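You operate a simulated robot arm through the tools that you are given. There is no shell and no other tool. Be economical: measure what you need, move in short steps, check, and stop when the job is done.

Carry out the task below with a simulated robot arm. There is one attempt and no reset: what you move stays moved.

JOB
Rinse the white nozzle clean in its washer and grip it in the vice for servicing.
Fine: shut the water valve before you lift the nozzle out.

It is judged by the outcome, as a careful person would: the job done as asked, and still so three seconds after it is handed in. It fails if anything else is knocked over, pushed out of place, dropped, spilled or broken.

ROBOT AND FRAMES
A 7-joint arm with a two-finger parallel gripper, fixed in place. Base frame: the origin is at the foot of the arm, x ahead of it, y to its left, z up; the work surface is at about z = 15. Lengths are in mm, angles in degrees, forces in N, time in s.
With the tool pointing down near the work surface it reaches from about 220 to 600 mm from the base axis. Its first joint turns from -66.0 to 66.0 degrees. Payload 2.5 kg.
Tool frame: the origin (TCP) lies between the finger pads and is the grasp point; the fingertips stand 23 mm ahead of it; z points along the fingers, y is the line along which they close. The gripper opens to 94 mm. The fingers are 38 mm wide and 10 mm thick; the gripper's body (54 by 96 mm) begins 39 mm behind the TCP.
Orientation is that of the tool frame in the base frame, as a unit quaternion [w, x, y, z]. With the fingers straight down and closing along the base's y, the tool's x points along the base's -x, its y along +y and its z along -z.

CONTROLS
- The arm moves only by the tool move_arm. Its argument "rows" is a list of rows, each a list of 7 numbers: the shift along the tool's x, y, z in mm, then the turn, a rotation vector about the tool's x, y, z in degrees, then the finger opening in mm, from 0 to 94. In form: [[dx, dy, dz, wx, wy, wz, grip], ...]. A call has 1 to 10 rows; each row shifts and turns the commanded pose from where the row before left it, along the tool's axes as they then stand. Each row takes 0.2 s and may step no farther than 50 mm and 8.6 degrees from the row before; otherwise, or with a gripper value out of range, the whole call is refused. A pose out of reach is approached as far as the arm can. The call stops where the force on the tool passes 70 N (or 10 N more than at its start, if that is more) or the arm is blocked; 0.2 s more then pass. The fingers move at their own pace (about 108 mm/s each) and stop on an object; they squeeze with about 31 N. The grip force told is the motor's: it shows also when the fingers shut on nothing. Time passes only in rows, and 0.2 s behind the last, so rows that do not move let the fingers close. It gives the time, the measured TCP pose, the force on the tool (base axes), the opening and the grip force at its end, in the units of the frame above (readings bear some noise).
- Cameras (640 x 400 px; columns grow to the right, rows downward): "scene" is fixed at [117.4, -399.8, 562.1]; the picture's right is [0.86, -0.52, 0.00], its down [-0.21, -0.34, -0.92] and it looks along [0.47, 0.78, -0.40] (base axes); focal length 337 px, centre (320, 200). "wrist" rides on the gripper at [-39, 0, -44] in the tool frame; the picture's right is [0.00, -1.00, 0.00], its down [0.97, 0.00, -0.24] and it looks along [0.24, 0.00, 0.97] (tool axes); focal length 218 px, centre (320, 200). There is no depth. A picture from a camera that has moved, and an enlarged one, comes with that camera's place and axes in the base frame and with its lens.
- camera(camera): a new picture of that camera. No time passes.
- enlarge(camera, box): a new picture of the part [left, top, right, bottom] of that camera's present view, enlarged. No time passes.
- job_done(): hands the job in; it is judged then, once.

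Work in short steps. Places have to be worked out from the pictures, the camera data and where the tool is seen: move nearer, look again, correct. Check each grasp and each placing, and mend what went wrong. You have 120 turns and 76 pictures in all, those below and enlarged ones among them. Open the gripper and draw the arm clear of the work before you hand the job in, unless the task says otherwise; then end with one line.

The tools are called after "Request:" by a JSON object that holds its "op" and its "data". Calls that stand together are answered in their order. move_arm: Moves the arm, as the interface text tells. Its arguments: {"type":"object","properties":{"rows":{"type":"array"}},"required":["rows"]} The other tools are called the same way: camera (camera) takes a picture; enlarge (camera, box) takes an enlarged picture of a part of a camera's view; job_done () hands the job in.

At the start:

```text
time: 0.0
eef_pos: [427.7, 87.3, 338.6]
tool_rot: [0.0, -0.001, 1.0, 0.0]
wrist_force: [-0.3, 1.3, 1.1]
grip_width: 94.1
gripper_force: 0.1
```

scene: 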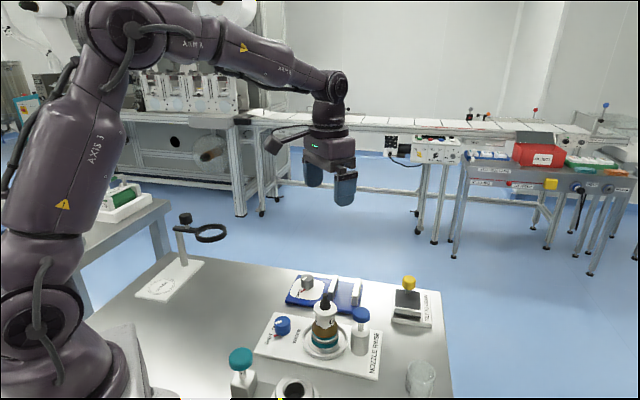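
wrist: 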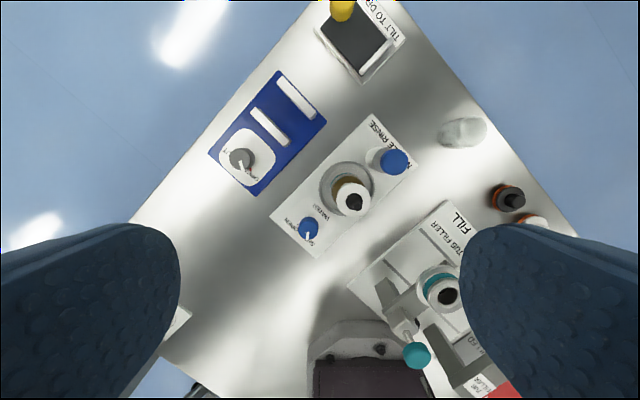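

I see a nozzle rinse station with a blue knob and a blue plunger/button, and a blue vice with a dial. I'll enlarge the key parts.

Request:
{"op": "enlarge", "data": {"camera": "scene", "box": [240, 260, 400, 390]}}

Request:
{"op": "enlarge", "data": {"camera": "wrist", "box": [200, 60, 420, 260]}}

```text
3.08 times, centred on (320, 325) of scene
camera zoom: at [117.4, -399.8, 562.1], right [0.86, -0.52, 0.0], down [-0.21, -0.34, -0.92], along [0.47, 0.78, -0.4], focal length 1036 px, centre (320, -185)
```

zoom: 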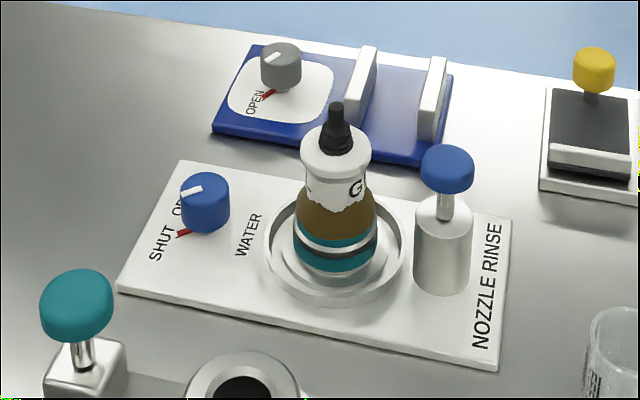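

```text
2.00 times, centred on (310, 160) of wrist
camera zoom: at [467.9, 87.6, 384.0], right [0.0, -1.0, 0.0], down [-0.97, 0.0, 0.24], along [-0.24, 0.0, -0.97], focal length 436 px, centre (340, 280)
```

zoom: 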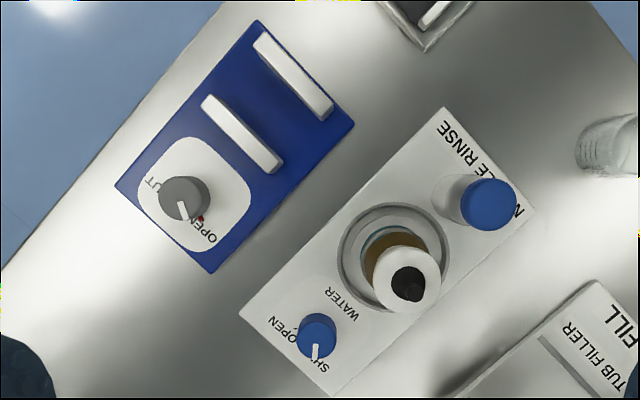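

Knob estimated near (339,108), nozzle near (400,43), plunger near (447,-11). I move lower for a closer look.

Request:
{"op": "move_arm", "data": {"rows": [[20, -10, 0, 0, 0, 0, 94], [15, -7, 45, 0, 0, 0, 94], [0, 0, 45, 0, 0, 0, 94], [0, 0, 0, 0, 0, 0, 94]]}}

Request:
{"op": "camera", "data": {"camera": "wrist"}}

Request:
{"op": "enlarge", "data": {"camera": "scene", "box": [260, 300, 320, 345]}}

Request:
{"op": "enlarge", "data": {"camera": "scene", "box": [280, 265, 370, 320]}}

```text
time: 1.0
eef_pos: [389.5, 69.9, 250.0]
tool_rot: [0.0, 0.0, 1.0, 0.0]
wrist_force: [0.4, 0.4, -0.4]
grip_width: 93.9
gripper_force: 0.0
```

```text
71 pictures are left
camera wrist: at [429.7, 70.5, 294.1], right [0.0, -1.0, 0.0], down [-0.97, 0.0, 0.24], along [-0.24, 0.0, -0.97], focal length 218 px, centre (320, 200)
```

wrist: 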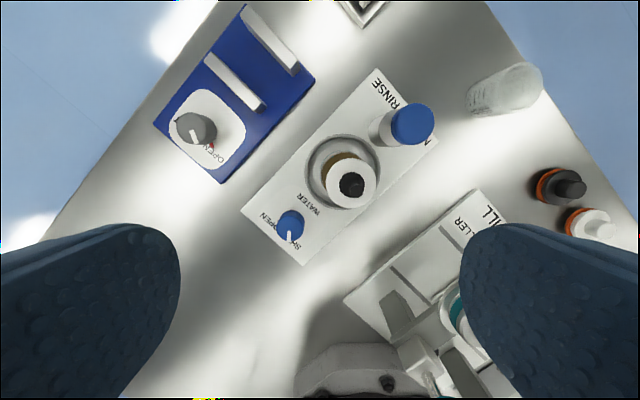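

```text
8.89 times, centred on (290, 322) of scene
camera zoom: at [117.4, -399.8, 562.1], right [0.86, -0.52, 0.0], down [-0.21, -0.34, -0.92], along [0.47, 0.78, -0.4], focal length 2992 px, centre (587, -889)
```

zoom: 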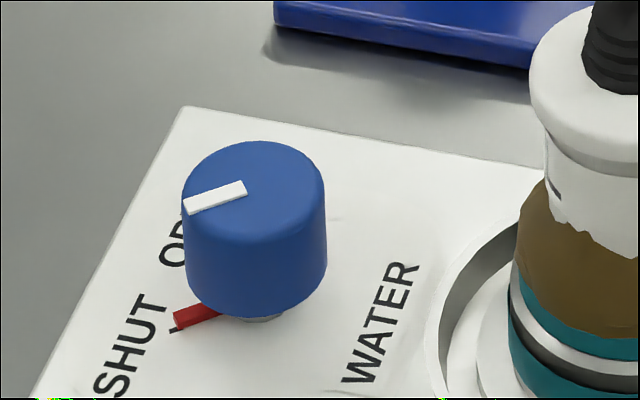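

```text
7.11 times, centred on (325, 292) of scene
camera zoom: at [117.4, -399.8, 562.1], right [0.86, -0.52, 0.0], down [-0.21, -0.34, -0.92], along [0.47, 0.78, -0.4], focal length 2393 px, centre (284, -458)
```

zoom: 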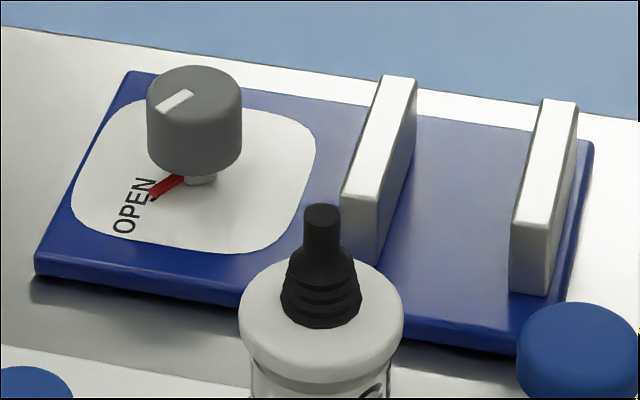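

The valve's red pointer is at SHUT, the vice's at OPEN. I move above the valve knob for a close look.

Request:
{"op": "move_arm", "data": {"rows": [[27, 19, 30, 0, 0, 0, 94], [27, 19, 30, 0, 0, 0, 94], [0, 0, 25, 0, 0, 0, 94], [0, 0, 0, 0, 0, 0, 94]]}}

Request:
{"op": "camera", "data": {"camera": "wrist"}}

```text
time: 2.0
eef_pos: [335.8, 108.9, 165.3]
tool_rot: [0.001, -0.001, 1.0, 0.0]
wrist_force: [0.4, 0.3, -0.5]
grip_width: 94.0
gripper_force: 0.0
```

```text
68 pictures are left
camera wrist: at [374.7, 108.3, 209.6], right [0.0, -1.0, 0.0], down [-0.97, 0.0, 0.24], along [-0.24, 0.0, -0.97], focal length 218 px, centre (320, 200)
```

wrist: 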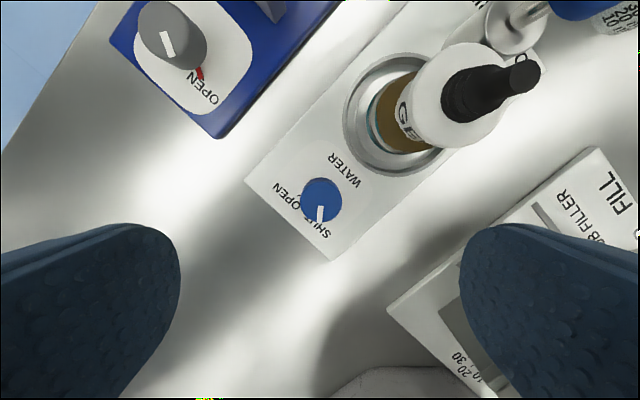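

Request:
{"op": "enlarge", "data": {"camera": "wrist", "box": [250, 140, 390, 260]}}

Request:
{"op": "enlarge", "data": {"camera": "wrist", "box": [110, 0, 270, 130]}}

```text
3.33 times, centred on (320, 200) of wrist
camera zoom: at [374.7, 108.3, 209.6], right [0.0, -1.0, 0.0], down [-0.97, 0.0, 0.24], along [-0.24, 0.0, -0.97], focal length 728 px, centre (320, 200)
```

zoom: 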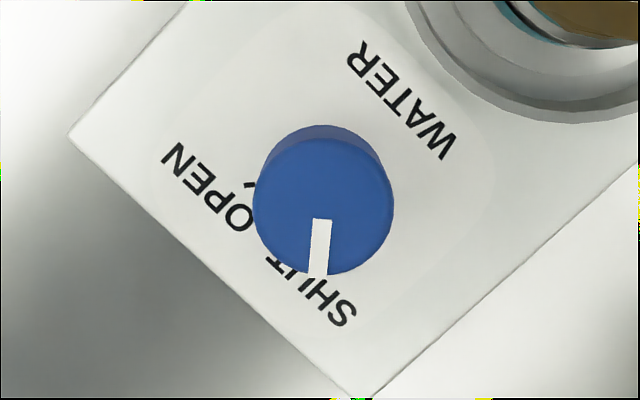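

```text
3.08 times, centred on (190, 65) of wrist
camera zoom: at [374.7, 108.3, 209.6], right [0.0, -1.0, 0.0], down [-0.97, 0.0, 0.24], along [-0.24, 0.0, -0.97], focal length 672 px, centre (720, 615)
```

zoom: 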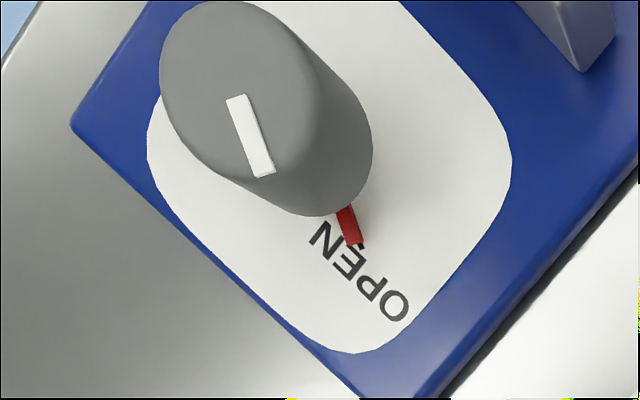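

Valve knob: centre ≈ (332,108), top z≈46, Ø≈33; it must turn about 80° clockwise from SHUT to OPEN. I pre-turn the gripper counter-clockwise so that the camera stays away from the nozzle during the turn.

Request:
{"op": "move_arm", "data": {"rows": [[3.5, -1, 0, 0, 0, 0, 60], [0, 0, 0, 0, 0, -8, 60], [0, 0, 0, 0, 0, -8, 60], [0, 0, 0, 0, 0, -8, 60], [0, 0, 0, 0, 0, -8, 60], [0, 0, 0, 0, 0, -8, 60], [0, 0, 0, 0, 0, -8, 60], [0, 0, 0, 0, 0, -8, 60], [0, 0, 0, 0, 0, -8, 60], [0, 0, 0, 0, 0, -8, 60]]}}

Request:
{"op": "camera", "data": {"camera": "wrist"}}

Request:
{"op": "camera", "data": {"camera": "scene"}}

```text
time: 4.2
eef_pos: [334.7, 107.4, 164.2]
tool_rot: [0.0, -0.589, 0.808, 0.0]
wrist_force: [0.1, 0.9, 0.0]
grip_width: 59.9
gripper_force: 0.0
```

```text
65 pictures are left
camera wrist: at [347.4, 144.5, 208.8], right [0.95, -0.31, 0.0], down [-0.3, -0.92, 0.24], along [-0.07, -0.23, -0.97], focal length 218 px, centre (320, 200)
```

wrist: 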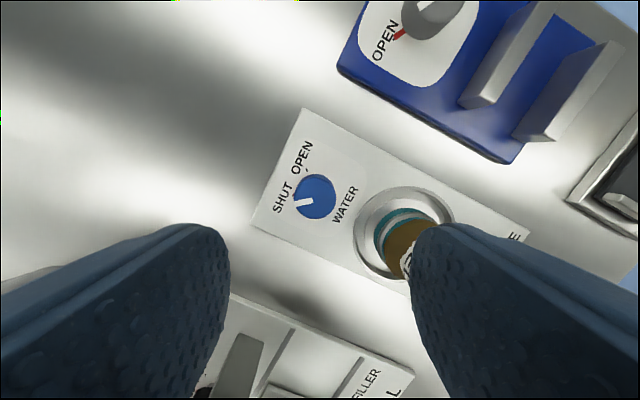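

```text
64 pictures are left
```

scene: 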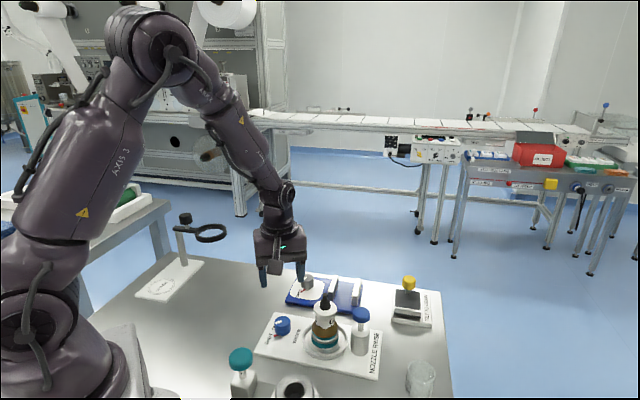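

Alignment is close; I shift 2 mm, narrow the fingers and descend to z≈54 around the knob.

Request:
{"op": "move_arm", "data": {"rows": [[-0.5, 2, 30, 0, 0, 0, 50], [0, 0, 35, 0, 0, 0, 50], [0, 0, 30, 0, 0, 0, 50], [0, 0, 15, 0, 0, 0, 50], [0, 0, 0, 0, 0, 0, 50]]}}

Request:
{"op": "camera", "data": {"camera": "wrist"}}

Request:
{"op": "enlarge", "data": {"camera": "scene", "box": [240, 240, 400, 370]}}

```text
time: 5.4
eef_pos: [337.0, 107.1, 52.1]
tool_rot: [0.0, -0.588, 0.809, 0.0]
wrist_force: [-0.3, 0.1, -0.5]
grip_width: 49.9
gripper_force: 0.0
```

```text
63 pictures are left
camera wrist: at [348.3, 143.6, 97.3], right [0.95, -0.31, 0.0], down [-0.3, -0.92, 0.24], along [-0.07, -0.23, -0.97], focal length 218 px, centre (320, 200)
```

wrist: 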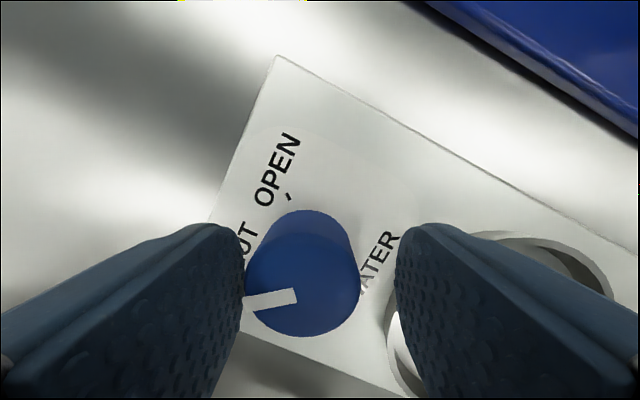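

```text
3.08 times, centred on (320, 305) of scene
camera zoom: at [117.4, -399.8, 562.1], right [0.86, -0.52, 0.0], down [-0.21, -0.34, -0.92], along [0.47, 0.78, -0.4], focal length 1036 px, centre (320, -123)
```

zoom: 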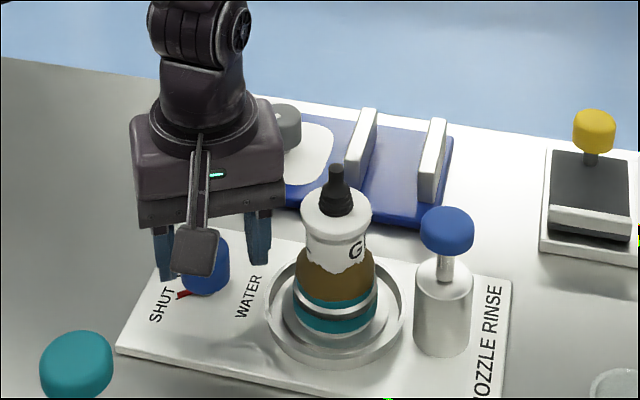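

The view shows the knob ~4 mm to the left and ~4 mm up of the grip centre, so I correct and recheck.

Request:
{"op": "move_arm", "data": {"rows": [[-4, 4.3, 0, 0, 0, 0, 50], [0, 0, 0, 0, 0, 0, 50]]}}

Request:
{"op": "camera", "data": {"camera": "wrist"}}

```text
time: 6.0
eef_pos: [332.6, 114.3, 53.7]
tool_rot: [0.0, -0.588, 0.809, 0.0]
wrist_force: [0.4, -0.1, -0.7]
grip_width: 50.0
gripper_force: 0.0
```

```text
61 pictures are left
camera wrist: at [345.3, 150.4, 97.6], right [0.95, -0.31, 0.0], down [-0.3, -0.92, 0.24], along [-0.07, -0.23, -0.97], focal length 218 px, centre (320, 200)
```

wrist: 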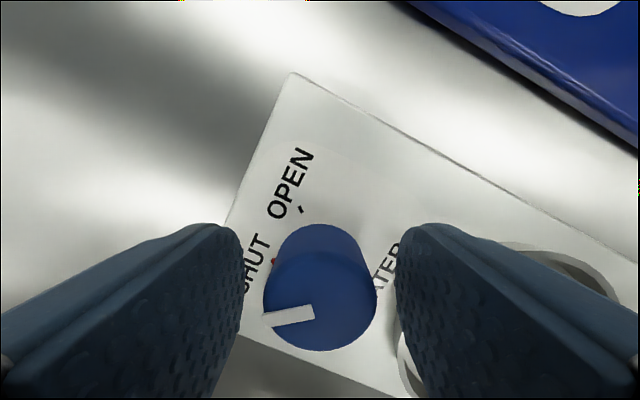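

Now centred. I close on the knob.

Request:
{"op": "move_arm", "data": {"rows": [[0, 0, 0, 0, 0, 0, 20], [0, 0, 0, 0, 0, 0, 20], [0, 0, 0, 0, 0, 0, 20]]}}

```text
time: 6.8
eef_pos: [333.5, 113.6, 52.2]
tool_rot: [0.0, -0.588, 0.809, 0.0]
wrist_force: [-2.4, 0.9, 0.9]
grip_width: 33.5
gripper_force: 44.9
```

Knob gripped at 33.5 mm. I turn it clockwise (seen from above) about 72°.

Request:
{"op": "move_arm", "data": {"rows": [[0, 0, 0, 0, 0, 8, 20], [0, 0, 0, 0, 0, 8, 20], [0, 0, 0, 0, 0, 8, 20], [0, 0, 0, 0, 0, 8, 20], [0, 0, 0, 0, 0, 8, 20], [0, 0, 0, 0, 0, 8, 20], [0, 0, 0, 0, 0, 8, 20], [0, 0, 0, 0, 0, 8, 20], [0, 0, 0, 0, 0, 8, 20], [0, 0, 0, 0, 0, 0, 20]]}}

Request:
{"op": "camera", "data": {"camera": "wrist"}}

Request:
{"op": "enlarge", "data": {"camera": "scene", "box": [240, 270, 400, 390]}}

```text
time: 9.0
eef_pos: [335.3, 109.2, 54.5]
tool_rot: [0.005, 0.006, 1.0, -0.003]
wrist_force: [25.5, -30.6, -6.6]
grip_width: 33.8
gripper_force: 45.4
```

```text
60 pictures are left
camera wrist: at [374.1, 107.4, 99.9], right [-0.01, -1.0, 0.01], down [-0.97, 0.01, 0.23], along [-0.23, 0.0, -0.97], focal length 218 px, centre (320, 200)
```

wrist: 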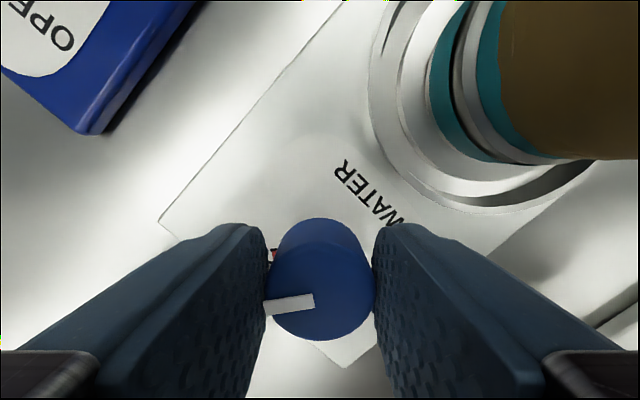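

```text
3.33 times, centred on (320, 330) of scene
camera zoom: at [117.4, -399.7, 562.1], right [0.86, -0.52, 0.0], down [-0.21, -0.34, -0.92], along [0.47, 0.78, -0.4], focal length 1122 px, centre (320, -233)
```

zoom: 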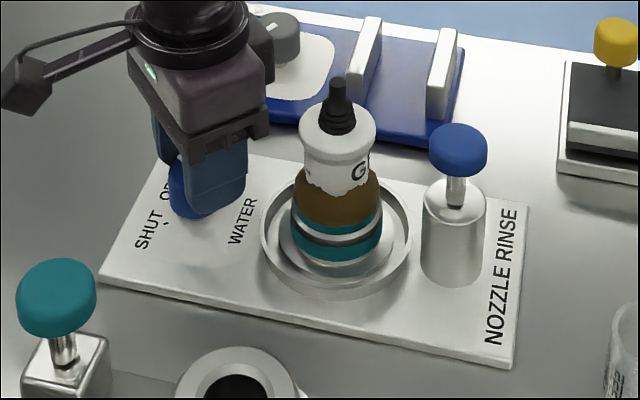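

The pointer now seems to be at OPEN, but with side load from slight off-centre. I release and raise to check.

Request:
{"op": "move_arm", "data": {"rows": [[0, 0, 0, 0, 0, 0, 50], [0, 0, 0, 0, 0, 0, 50], [0, 0, -30, 0, 0, 0, 50], [0, 0, -40, 0, 0, 0, 50], [0, 0, -40, 0, 0, 0, 50]]}}

Request:
{"op": "enlarge", "data": {"camera": "wrist", "box": [250, 140, 390, 260]}}

Request:
{"op": "enlarge", "data": {"camera": "scene", "box": [250, 280, 390, 390]}}

```text
time: 10.2
eef_pos: [333.1, 114.7, 163.1]
tool_rot: [0.0, 0.0, 1.0, 0.0]
wrist_force: [-0.7, 0.8, 0.6]
grip_width: 50.3
gripper_force: 0.0
```

```text
3.33 times, centred on (320, 200) of wrist
camera zoom: at [371.5, 114.0, 207.8], right [0.0, -1.0, 0.0], down [-0.97, 0.0, 0.24], along [-0.24, 0.0, -0.97], focal length 728 px, centre (320, 200)
```

zoom: 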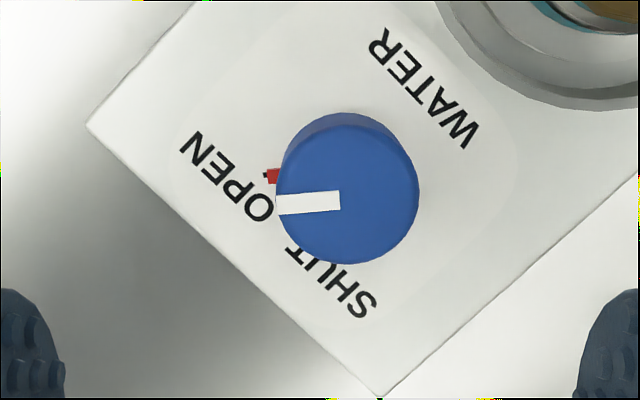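

```text
3.64 times, centred on (320, 335) of scene
camera zoom: at [117.4, -399.8, 562.1], right [0.86, -0.52, 0.0], down [-0.21, -0.34, -0.92], along [0.47, 0.78, -0.4], focal length 1224 px, centre (320, -291)
```

zoom: 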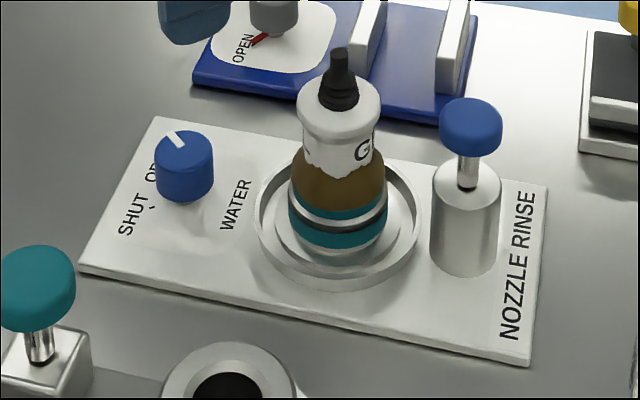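

The pointer is on the OPEN tick. Next, I close the fingers and go above the blue plunger near (447,-11) for a look.

Request:
{"op": "move_arm", "data": {"rows": [[0, 0, -40, 0, 0, 0, 0], [-28.5, -31, 0, 0, 0, 0, 0], [-28.5, -31, 0, 0, 0, 0, 0], [-28.5, -31, 0, 0, 0, 0, 0], [-28.5, -31, 0, 0, 0, 0, 0], [0, 0, 0, 0, 0, 0, 0]]}}

Request:
{"op": "camera", "data": {"camera": "wrist"}}

Request:
{"op": "camera", "data": {"camera": "scene"}}

```text
time: 11.6
eef_pos: [445.7, -11.2, 205.4]
tool_rot: [0.0, -0.001, 1.0, 0.0]
wrist_force: [0.0, 0.5, -0.2]
grip_width: 0.0
gripper_force: 30.6
```

```text
56 pictures are left
camera wrist: at [484.5, -12.0, 251.6], right [0.0, -1.0, 0.0], down [-0.97, 0.0, 0.24], along [-0.24, 0.0, -0.97], focal length 218 px, centre (320, 200)
```

wrist: 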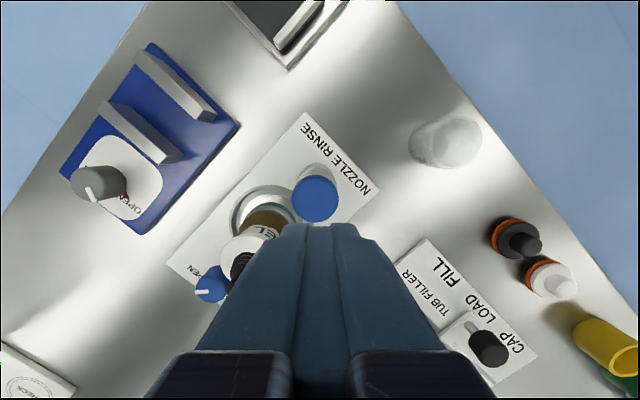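

```text
55 pictures are left
```

scene: 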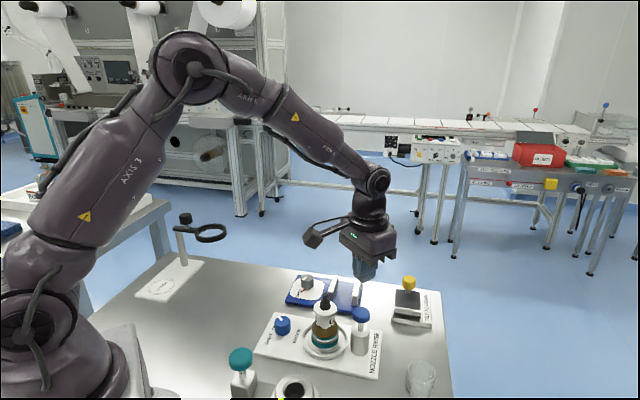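

Plunger top centred at about (445,-9). I descend to just above it.

Request:
{"op": "move_arm", "data": {"rows": [[0, 2, 35, 0, 0, 0, 0], [0, 0, 35, 0, 0, 0, 0], [0, 0, 5, 0, 0, 0, 0], [0, 0, 0, 0, 0, 0, 0]]}}

Request:
{"op": "enlarge", "data": {"camera": "scene", "box": [280, 250, 420, 360]}}

```text
time: 12.6
eef_pos: [446.2, -9.3, 130.4]
tool_rot: [0.0, 0.0, 1.0, 0.0]
wrist_force: [-0.2, 0.5, -0.2]
grip_width: 0.0
gripper_force: 30.7
```

```text
3.64 times, centred on (350, 305) of scene
camera zoom: at [117.4, -399.8, 562.1], right [0.86, -0.52, 0.0], down [-0.21, -0.34, -0.92], along [0.47, 0.78, -0.4], focal length 1224 px, centre (211, -182)
```

zoom: 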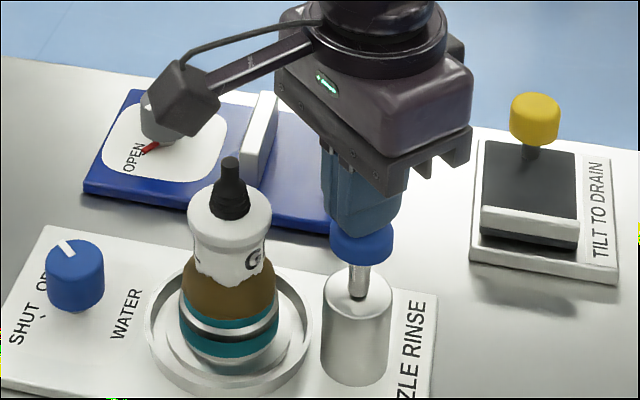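

Fingertips are almost on the plunger. I press down in small steps, watching the force.

Request:
{"op": "move_arm", "data": {"rows": [[0, 0, 5, 0, 0, 0, 0], [0, 0, 4, 0, 0, 0, 0], [0, 0, 4, 0, 0, 0, 0], [0, 0, 0, 0, 0, 0, 0]]}}

Request:
{"op": "enlarge", "data": {"camera": "scene", "box": [280, 250, 420, 360]}}

```text
time: 13.6
eef_pos: [445.7, -9.5, 116.6]
tool_rot: [0.0, 0.0, 1.0, 0.0]
wrist_force: [-1.8, -1.4, 1.7]
grip_width: 0.0
gripper_force: 30.8
```

```text
3.64 times, centred on (350, 305) of scene
camera zoom: at [117.4, -399.8, 562.1], right [0.86, -0.52, 0.0], down [-0.21, -0.34, -0.92], along [0.47, 0.78, -0.4], focal length 1224 px, centre (211, -182)
```

zoom: 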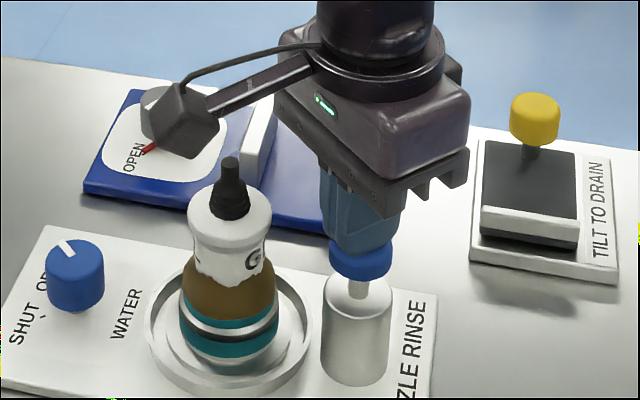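

The plunger is moving down at low force. I continue to the end of its stroke.

Request:
{"op": "move_arm", "data": {"rows": [[0, 0, 3, 0, 0, 0, 0], [0, 0, 3, 0, 0, 0, 0], [0, 0, 3, 0, 0, 0, 0], [0, 0, 0, 0, 0, 0, 0]]}}

Request:
{"op": "enlarge", "data": {"camera": "scene", "box": [280, 250, 420, 360]}}

```text
time: 14.6
eef_pos: [446.1, -7.1, 107.7]
tool_rot: [0.001, 0.0, 1.0, 0.0]
wrist_force: [2.2, -1.7, 3.2]
grip_width: 0.0
gripper_force: 30.7
```

```text
3.64 times, centred on (350, 305) of scene
camera zoom: at [117.4, -399.8, 562.1], right [0.86, -0.52, 0.0], down [-0.21, -0.34, -0.92], along [0.47, 0.78, -0.4], focal length 1224 px, centre (211, -182)
```

zoom: 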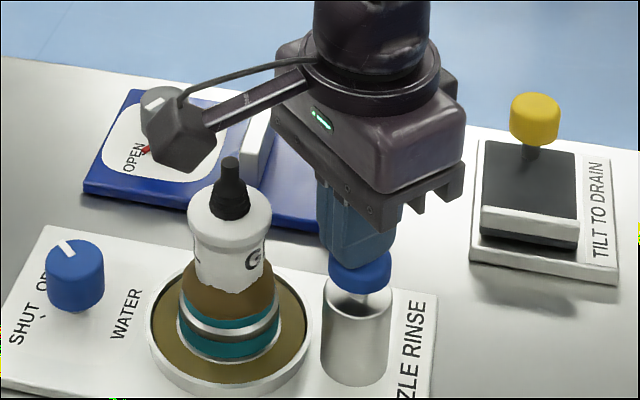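

Water is rinsing the nozzle; soil is starting to come off. I continue down to the end of stroke.

Request:
{"op": "move_arm", "data": {"rows": [[0, 0, 3, 0, 0, 0, 0], [0, 0, 3, 0, 0, 0, 0], [0, 0, 0, 0, 0, 0, 0]]}}

Request:
{"op": "enlarge", "data": {"camera": "scene", "box": [280, 250, 420, 360]}}

```text
time: 15.4
eef_pos: [444.3, -7.5, 104.0]
tool_rot: [0.001, 0.0, 1.0, 0.0]
wrist_force: [-23.1, -2.8, 49.4]
grip_width: 0.0
gripper_force: 30.2
```

```text
3.64 times, centred on (350, 305) of scene
camera zoom: at [117.2, -399.8, 562.1], right [0.86, -0.52, 0.0], down [-0.21, -0.34, -0.92], along [0.47, 0.78, -0.4], focal length 1224 px, centre (211, -182)
```

zoom: 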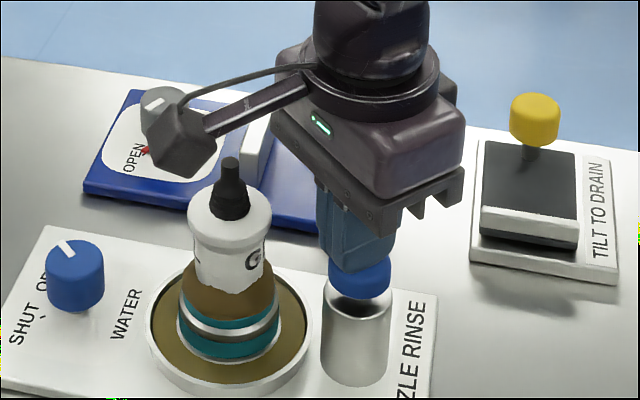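

Bottomed out (~49 N). I back off to let the plunger come up and look at the effect.

Request:
{"op": "move_arm", "data": {"rows": [[0, 0, -10, 0, 0, 0, 0], [0, 0, -15, 0, 0, 0, 0], [0, 0, -3, 0, 0, 0, 0], [0, 0, 0, 0, 0, 0, 0]]}}

Request:
{"op": "enlarge", "data": {"camera": "scene", "box": [280, 250, 420, 360]}}

```text
time: 16.4
eef_pos: [444.0, -9.0, 130.6]
tool_rot: [0.0, 0.0, 1.0, 0.0]
wrist_force: [1.0, 0.2, -0.2]
grip_width: 0.3
gripper_force: 30.9
```

```text
3.64 times, centred on (350, 305) of scene
camera zoom: at [117.4, -399.8, 562.1], right [0.86, -0.52, 0.0], down [-0.21, -0.34, -0.92], along [0.47, 0.78, -0.4], focal length 1224 px, centre (211, -182)
```

zoom: 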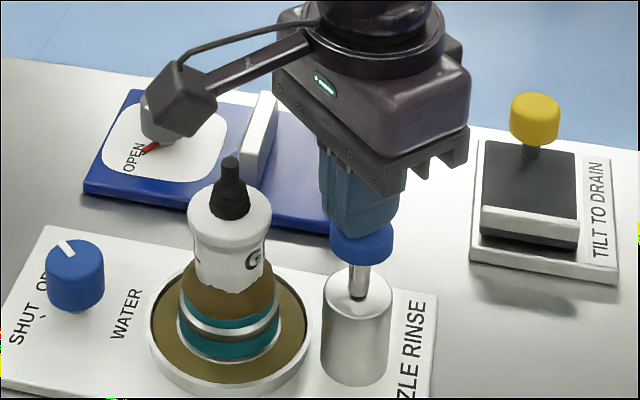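

One stroke removed some of the soil. I do two more strokes, stopping just short of the hard stop.

Request:
{"op": "move_arm", "data": {"rows": [[0, 0, 12, 0, 0, 0, 0], [0, 0, 12, 0, 0, 0, 0], [0, 0, 0, 0, 0, 0, 0], [0, 0, -12, 0, 0, 0, 0], [0, 0, -12, 0, 0, 0, 0], [0, 0, 0, 0, 0, 0, 0]]}}

Request:
{"op": "enlarge", "data": {"camera": "scene", "box": [280, 250, 420, 360]}}

```text
time: 17.8
eef_pos: [445.9, -9.0, 129.2]
tool_rot: [0.0, 0.0, 1.0, 0.001]
wrist_force: [0.0, -0.4, 0.1]
grip_width: 0.0
gripper_force: 31.6
```

```text
3.64 times, centred on (350, 305) of scene
camera zoom: at [117.4, -399.8, 562.1], right [0.86, -0.52, 0.0], down [-0.21, -0.34, -0.92], along [0.47, 0.78, -0.4], focal length 1224 px, centre (211, -182)
```

zoom: 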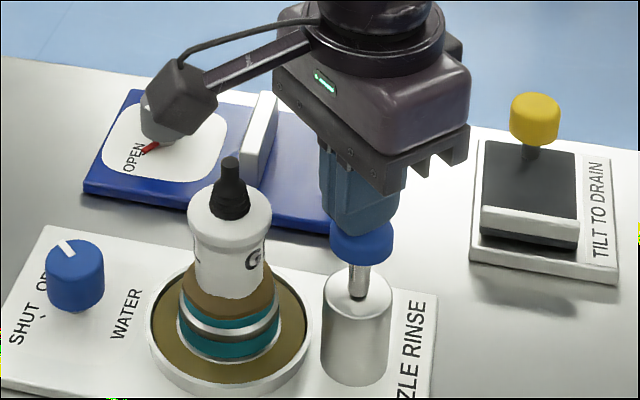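

Another stroke removed a bit more. I repeat strokes until white throughout.

Request:
{"op": "move_arm", "data": {"rows": [[0, 0, 12, 0, 0, 0, 0], [0, 0, 13, 0, 0, 0, 0], [0, 0, 0, 0, 0, 0, 0], [0, 0, -12, 0, 0, 0, 0], [0, 0, -13, 0, 0, 0, 0], [0, 0, 12, 0, 0, 0, 0], [0, 0, 13, 0, 0, 0, 0], [0, 0, 0, 0, 0, 0, 0], [0, 0, -12, 0, 0, 0, 0], [0, 0, -13, 0, 0, 0, 0]]}}

Request:
{"op": "enlarge", "data": {"camera": "scene", "box": [280, 250, 420, 360]}}

```text
time: 20.0
eef_pos: [448.3, -8.0, 128.3]
tool_rot: [0.0, 0.0, 1.0, 0.0]
wrist_force: [0.5, -1.1, 0.2]
grip_width: 0.1
gripper_force: 31.0
```

```text
3.64 times, centred on (350, 305) of scene
camera zoom: at [117.4, -399.8, 562.1], right [0.86, -0.52, 0.0], down [-0.21, -0.34, -0.92], along [0.47, 0.78, -0.4], focal length 1224 px, centre (211, -182)
```

zoom: 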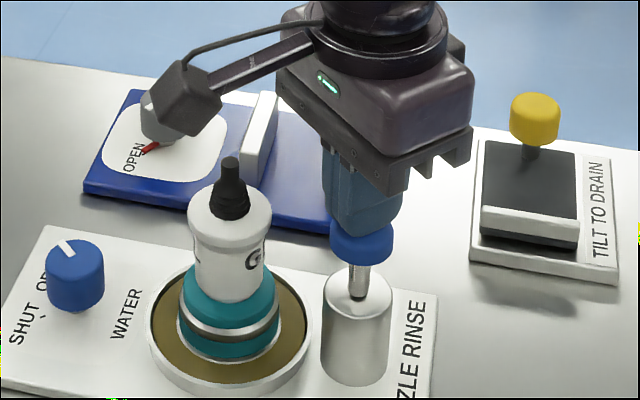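

The brown soil seems gone. I check closely before shutting the water.

Request:
{"op": "enlarge", "data": {"camera": "scene", "box": [298, 290, 352, 360]}}

```text
5.71 times, centred on (325, 325) of scene
camera zoom: at [117.4, -399.8, 562.1], right [0.86, -0.52, 0.0], down [-0.21, -0.34, -0.92], along [0.47, 0.78, -0.4], focal length 1923 px, centre (291, -514)
```

zoom: 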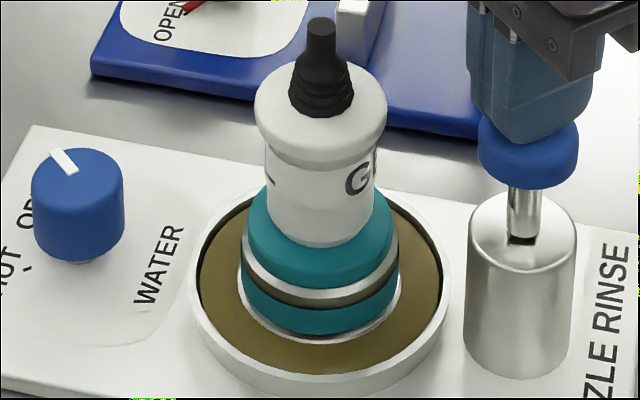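

The nozzle is clean. Now I raise and return over the valve knob.

Request:
{"op": "move_arm", "data": {"rows": [[0, 0, -40, 0, 0, 0, 0], [0, 0, -38, 0, 0, 0, 0], [28.4, 29.2, 0, 0, 0, 0, 30], [28.4, 29.2, 0, 0, 0, 0, 50], [28.4, 29.2, 0, 0, 0, 0, 50], [28.4, 29.2, 0, 0, 0, 0, 50], [0, 0, 40, 0, 0, 0, 50], [0, 0, 0, 0, 0, 0, 50]]}}

Request:
{"op": "camera", "data": {"camera": "wrist"}}

```text
time: 21.8
eef_pos: [331.1, 108.8, 166.4]
tool_rot: [0.0, 0.0, 1.0, 0.0]
wrist_force: [0.7, -0.6, -1.2]
grip_width: 49.8
gripper_force: 0.1
```

```text
46 pictures are left
camera wrist: at [371.6, 109.4, 210.8], right [0.0, -1.0, 0.0], down [-0.97, 0.0, 0.24], along [-0.24, 0.0, -0.97], focal length 218 px, centre (320, 200)
```

wrist: 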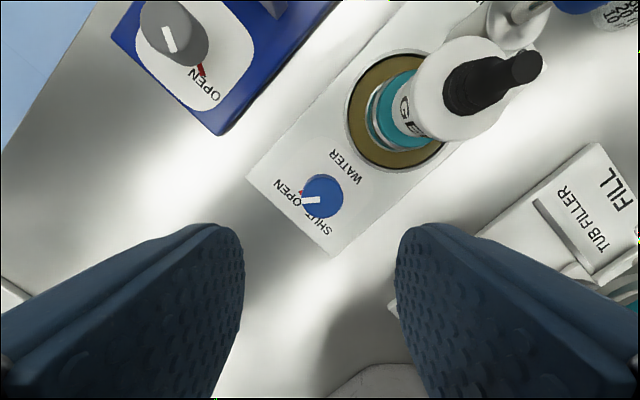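

Knob is about 2 mm toward -y; I correct and descend, then check centring.

Request:
{"op": "move_arm", "data": {"rows": [[0, -2, 40, 0, 0, 0, 50], [0, 0, 40, 0, 0, 0, 50], [0, 0, 25, 0, 0, 0, 50], [0, 0, 8, 0, 0, 0, 50], [0, 0, 0, 0, 0, 0, 50]]}}

Request:
{"op": "camera", "data": {"camera": "wrist"}}

```text
time: 23.0
eef_pos: [332.4, 108.7, 54.4]
tool_rot: [0.0, 0.0, 1.0, 0.0]
wrist_force: [-0.4, -0.9, 0.8]
grip_width: 50.0
gripper_force: 0.1
```

```text
45 pictures are left
camera wrist: at [372.0, 108.6, 98.3], right [0.0, -1.0, 0.0], down [-0.97, 0.0, 0.24], along [-0.24, 0.0, -0.97], focal length 218 px, centre (320, 200)
```

wrist: 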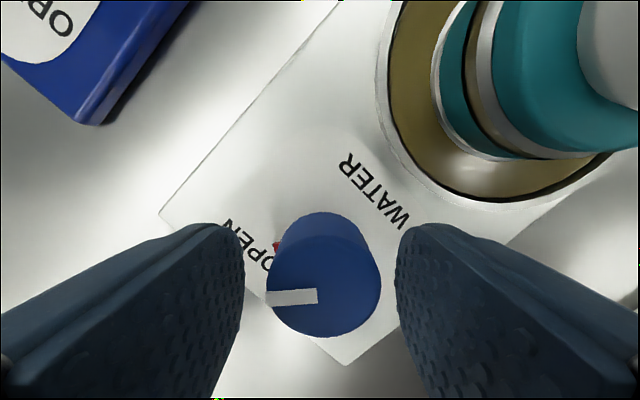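

Well centred. I grip the knob.

Request:
{"op": "move_arm", "data": {"rows": [[0, -0.8, 0, 0, 0, 0, 20], [0, 0, 0, 0, 0, 0, 20], [0, 0, 0, 0, 0, 0, 20]]}}

Request:
{"op": "move_arm", "data": {"rows": [[0, 0, 0, 0, 0, -8.2, 20], [0, 0, 0, 0, 0, -8.2, 20], [0, 0, 0, 0, 0, -8.2, 20], [0, 0, 0, 0, 0, -8.2, 20], [0, 0, 0, 0, 0, -8.2, 20], [0, 0, 0, 0, 0, -8.2, 20], [0, 0, 0, 0, 0, -8.2, 20], [0, 0, 0, 0, 0, -8.2, 20], [0, 0, 0, 0, 0, -8, 20], [0, 0, 0, 0, 0, 0, 20]]}}

Request:
{"op": "camera", "data": {"camera": "wrist"}}

```text
time: 23.8
eef_pos: [331.3, 107.9, 52.8]
tool_rot: [0.001, 0.0, 1.0, 0.0]
wrist_force: [9.5, 4.4, -14.6]
grip_width: 33.6
gripper_force: 45.6
```

```text
time: 26.0
eef_pos: [331.8, 107.0, 53.6]
tool_rot: [0.001, -0.601, 0.799, 0.0]
wrist_force: [-9.9, 20.8, 19.5]
grip_width: 33.6
gripper_force: 45.5
```

```text
44 pictures are left
camera wrist: at [342.3, 145.5, 99.5], right [0.96, -0.28, 0.0], down [-0.27, -0.93, 0.24], along [-0.07, -0.23, -0.97], focal length 218 px, centre (320, 200)
```

wrist: 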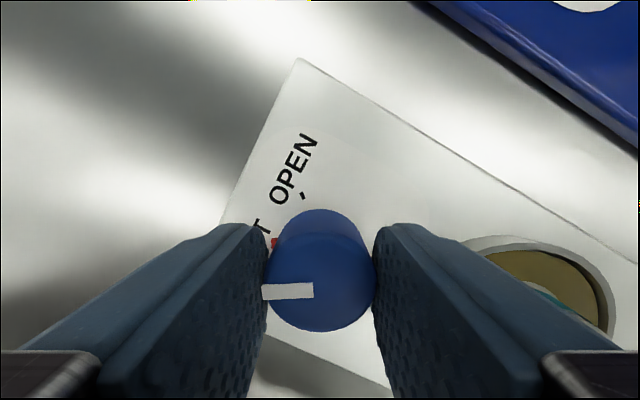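

Turned back. I release, rise and check the pointer.

Request:
{"op": "move_arm", "data": {"rows": [[0, 0, 0, 0, 0, 0, 50], [0, 0, 0, 0, 0, 0, 50], [0, 0, -40, 0, 0, 0, 50], [0, 0, -40, 0, 0, 0, 50], [0, 0, -40, 0, 0, 0, 50], [0, 0, 0, 0, 0, 0, 50]]}}

Request:
{"op": "enlarge", "data": {"camera": "scene", "box": [260, 300, 360, 370]}}

Request:
{"op": "camera", "data": {"camera": "wrist"}}

```text
time: 27.4
eef_pos: [333.2, 108.3, 174.6]
tool_rot: [0.0, -0.599, 0.801, 0.0]
wrist_force: [-0.3, -0.3, -0.2]
grip_width: 50.0
gripper_force: 0.1
```

```text
5.71 times, centred on (310, 335) of scene
camera zoom: at [117.4, -399.8, 562.1], right [0.86, -0.52, 0.0], down [-0.21, -0.34, -0.92], along [0.47, 0.78, -0.4], focal length 1923 px, centre (377, -571)
```

zoom: 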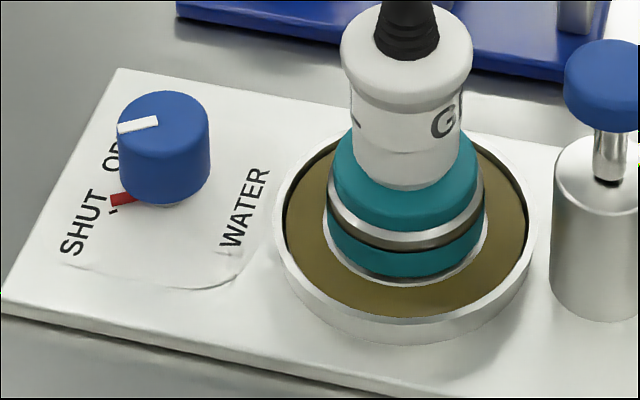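

```text
42 pictures are left
camera wrist: at [344.4, 145.9, 219.4], right [0.96, -0.28, 0.0], down [-0.27, -0.93, 0.24], along [-0.07, -0.23, -0.97], focal length 218 px, centre (320, 200)
```

wrist: 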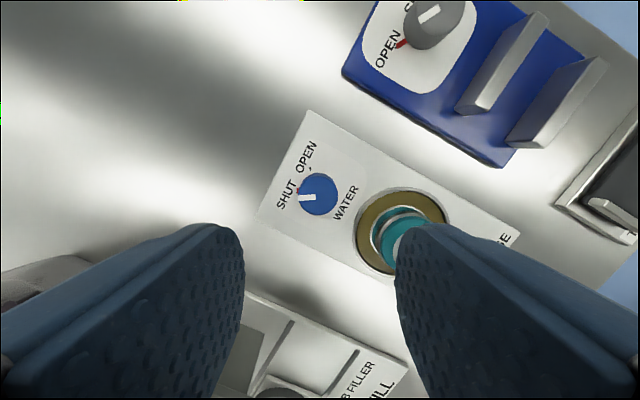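

The pointer is ~9° short of the SHUT tick. I regrip and turn it the remaining bit.

Request:
{"op": "move_arm", "data": {"rows": [[0, 0, 40, 0, 0, 6, 50], [0, 0, 40, 0, 0, 6, 50], [0, 0, 30, 0, 0, 0, 50], [0, 0, 11, 0, 0, 0, 50], [0, 0, 0, 0, 0, 0, 50], [0, 0, 0, 0, 0, 0, 20], [0, 0, 0, 0, 0, 0, 20], [0, 0, 0, 0, 0, 0, 20]]}}

Request:
{"op": "move_arm", "data": {"rows": [[0, 0, 0, 0, 0, -3, 20], [0, 0, 0, 0, 0, -3, 20], [0, 0, 0, 0, 0, -3, 20], [0, 0, 0, 0, 0, -2, 20], [0, 0, 0, 0, 0, 0, 20]]}}

Request:
{"op": "enlarge", "data": {"camera": "wrist", "box": [220, 180, 400, 350]}}

```text
time: 29.2
eef_pos: [331.3, 107.4, 53.2]
tool_rot: [-0.002, -0.513, 0.858, 0.001]
wrist_force: [-11.7, 7.9, -3.4]
grip_width: 33.5
gripper_force: 45.2
```

```text
time: 30.4
eef_pos: [330.7, 107.1, 53.7]
tool_rot: [0.001, -0.594, 0.805, 0.002]
wrist_force: [-23.3, 19.2, 12.9]
grip_width: 33.7
gripper_force: 44.4
```

```text
2.35 times, centred on (310, 265) of wrist
camera zoom: at [342.9, 144.6, 98.2], right [0.96, -0.3, 0.0], down [-0.29, -0.93, 0.24], along [-0.07, -0.23, -0.97], focal length 514 px, centre (344, 47)
```

zoom: 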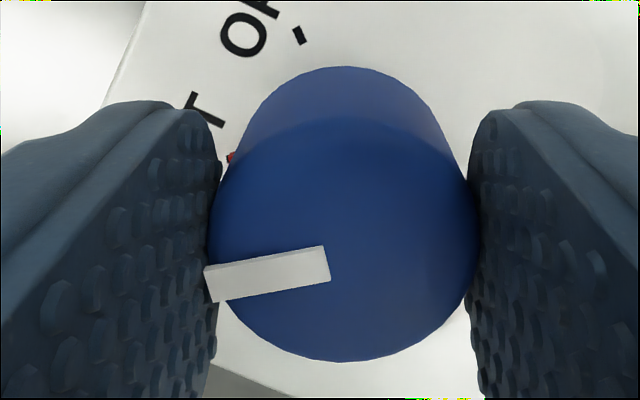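

Now I release and check from the scene camera.

Request:
{"op": "move_arm", "data": {"rows": [[0, 0, 0, 0, 0, 0, 50], [0, 0, 0, 0, 0, 0, 50], [0, 0, -40, 0, 0, 0, 50], [0, 0, -40, 0, 0, 0, 50], [0, 0, -40, 0, 0, 0, 50], [0, 0, 0, 0, 0, 0, 50]]}}

Request:
{"op": "enlarge", "data": {"camera": "scene", "box": [260, 300, 320, 345]}}

```text
time: 31.8
eef_pos: [331.9, 102.1, 174.5]
tool_rot: [0.0, -0.592, 0.806, 0.0]
wrist_force: [0.1, -0.2, 0.2]
grip_width: 50.1
gripper_force: 0.0
```

```text
8.89 times, centred on (290, 322) of scene
camera zoom: at [117.4, -399.8, 562.1], right [0.86, -0.52, 0.0], down [-0.21, -0.34, -0.92], along [0.47, 0.78, -0.4], focal length 2992 px, centre (587, -889)
```

zoom: 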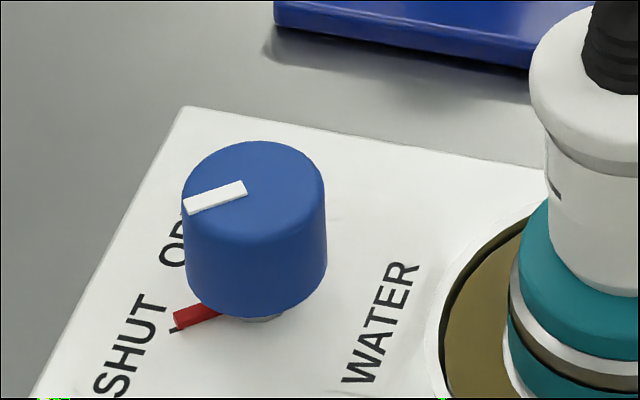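

Valve is exactly back at SHUT. Next I rise, turn the gripper to align with the vice jaws (about +48° yaw) and survey nozzle and vice.

Request:
{"op": "move_arm", "data": {"rows": [[0, 0, -40, 0, 0, 8.4, 80], [0, 0, -40, 0, 0, 8.4, 80], [0, 0, 0, 0, 0, 8.4, 80], [0, 0, 0, 0, 0, 8.4, 80], [0, 0, 0, 0, 0, 8.4, 80], [0, 0, 0, 0, 0, 8.4, 80], [0, 0, 0, 0, 0, 8.4, 80], [0, 0, 0, 0, 0, 8.4, 80], [0, 0, 0, 0, 0, 5.4, 80], [0, 0, 0, 0, 0, 0, 80]]}}

Request:
{"op": "move_arm", "data": {"rows": [[-40, 9, 0, 0, 0, 8, 80], [-40, 9, 0, 0, 0, 8, 80], [-40, 9, 0, 0, 0, 8, 80], [0, 0, 0, 0, 0, 8, 80], [0, 0, 0, 0, 0, 8, 80], [0, 0, 0, 0, 0, 8, 80], [0, 0, 0, 0, 0, 0, 80]]}}

Request:
{"op": "camera", "data": {"camera": "wrist"}}

```text
time: 34.0
eef_pos: [332.3, 105.8, 254.0]
tool_rot: [-0.001, 0.001, 1.0, 0.0]
wrist_force: [0.2, 0.0, -0.5]
grip_width: 79.8
gripper_force: 0.0
```

```text
time: 35.6
eef_pos: [452.8, 115.8, 254.3]
tool_rot: [0.0, 0.407, 0.913, 0.0]
wrist_force: [-0.6, -0.3, -0.3]
grip_width: 79.9
gripper_force: 0.1
```

```text
39 pictures are left
camera wrist: at [479.5, 87.1, 298.7], right [-0.74, -0.67, 0.0], down [-0.65, 0.72, 0.24], along [-0.16, 0.18, -0.97], focal length 218 px, centre (320, 200)
```

wrist: 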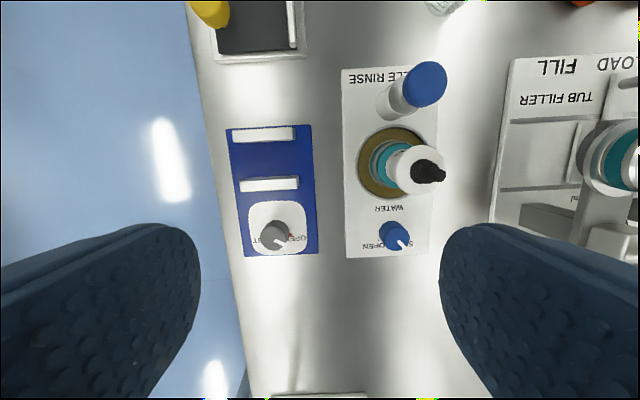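

Well aligned. I enlarge the vice and the nozzle.

Request:
{"op": "enlarge", "data": {"camera": "wrist", "box": [210, 110, 330, 270]}}

Request:
{"op": "enlarge", "data": {"camera": "wrist", "box": [340, 100, 460, 220]}}

```text
2.50 times, centred on (270, 190) of wrist
camera zoom: at [479.5, 87.1, 298.7], right [-0.74, -0.67, 0.0], down [-0.65, 0.72, 0.24], along [-0.16, 0.18, -0.97], focal length 546 px, centre (445, 225)
```

zoom: 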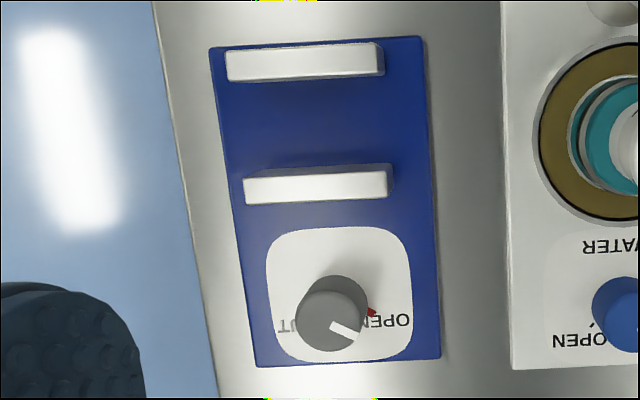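

```text
3.33 times, centred on (400, 160) of wrist
camera zoom: at [479.5, 87.1, 298.7], right [-0.74, -0.67, 0.0], down [-0.65, 0.72, 0.24], along [-0.16, 0.18, -0.97], focal length 728 px, centre (53, 333)
```

zoom: 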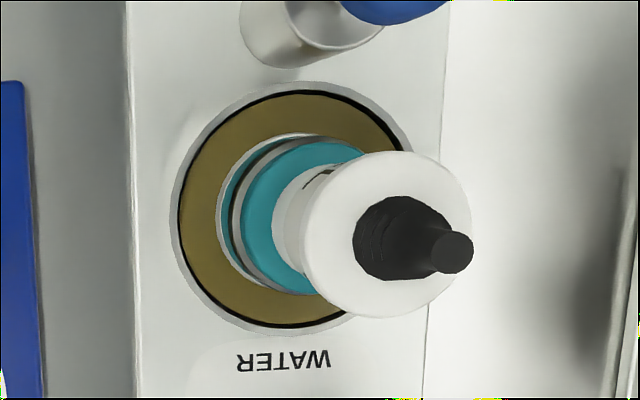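

Vice jaws: centres (495,162) and (535,122), top z≈40, gap ≈45. Nozzle axis ≈ (397,43), flange top z≈100 (Ø≈45), tip z≈133. I move above the nozzle and look again.

Request:
{"op": "move_arm", "data": {"rows": [[-6, -30, 0, 0, 0, 0, 80], [-6, -30, 0, 0, 0, 0, 80], [-4.5, -30, 0, 0, 0, 0, 80], [0, 0, 40, 0, 0, 0, 80], [0, 0, 44, 0, 0, 0, 80], [0, 0, 0, 0, 0, 0, 80]]}}

Request:
{"op": "camera", "data": {"camera": "wrist"}}

Request:
{"op": "enlarge", "data": {"camera": "scene", "box": [250, 230, 410, 370]}}

```text
time: 37.0
eef_pos: [396.4, 43.9, 171.6]
tool_rot: [0.0, 0.407, 0.913, 0.0]
wrist_force: [0.0, 0.3, 0.5]
grip_width: 80.0
gripper_force: 0.1
```

```text
36 pictures are left
camera wrist: at [423.3, 15.2, 216.6], right [-0.74, -0.67, 0.0], down [-0.65, 0.72, 0.24], along [-0.16, 0.18, -0.97], focal length 218 px, centre (320, 200)
```

wrist: 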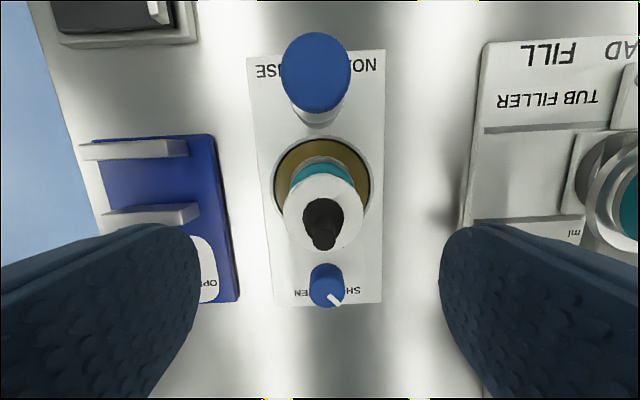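

```text
2.86 times, centred on (330, 300) of scene
camera zoom: at [117.4, -399.8, 562.1], right [0.86, -0.52, 0.0], down [-0.21, -0.34, -0.92], along [0.47, 0.78, -0.4], focal length 962 px, centre (291, -86)
```

zoom: 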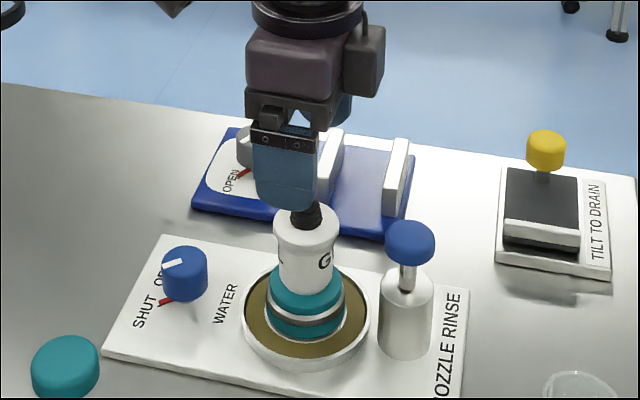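

Nearly centred; I shift 2 mm and descend to z≈99 around the flange.

Request:
{"op": "move_arm", "data": {"rows": [[-2, -1.5, 20, 0, 0, 0, 80], [0, 0, 30, 0, 0, 0, 80], [0, 0, 17, 0, 0, 0, 80], [0, 0, 5, 0, 0, 0, 80], [0, 0, 0, 0, 0, 0, 80]]}}

Request:
{"op": "camera", "data": {"camera": "wrist"}}

Request:
{"op": "enlarge", "data": {"camera": "scene", "box": [270, 250, 390, 370]}}

```text
time: 38.2
eef_pos: [398.2, 42.4, 99.1]
tool_rot: [0.001, 0.407, 0.914, 0.0]
wrist_force: [0.0, -0.3, 0.3]
grip_width: 79.9
gripper_force: 0.1
```

```text
34 pictures are left
camera wrist: at [425.6, 12.6, 142.8], right [-0.74, -0.67, 0.0], down [-0.65, 0.72, 0.24], along [-0.16, 0.18, -0.97], focal length 218 px, centre (320, 200)
```

wrist: 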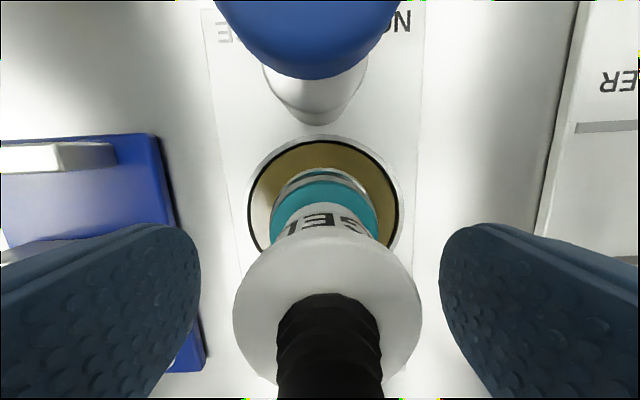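

```text
3.33 times, centred on (330, 310) of scene
camera zoom: at [117.4, -399.8, 562.1], right [0.86, -0.52, 0.0], down [-0.21, -0.34, -0.92], along [0.47, 0.78, -0.4], focal length 1122 px, centre (287, -167)
```

zoom: 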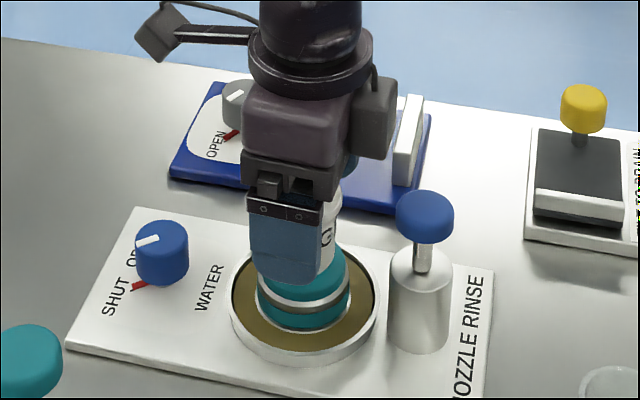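

Centred around the flange. I close the fingers.

Request:
{"op": "move_arm", "data": {"rows": [[0, -1.3, 0, 0, 0, 0, 70], [0, 0, 0, 0, 0, 0, 35], [0, 0, 0, 0, 0, 0, 35], [0, 0, 0, 0, 0, 0, 35]]}}

```text
time: 39.2
eef_pos: [398.3, 40.2, 97.8]
tool_rot: [0.0, 0.406, 0.914, 0.0]
wrist_force: [0.2, 0.1, -1.3]
grip_width: 43.9
gripper_force: 31.3
```

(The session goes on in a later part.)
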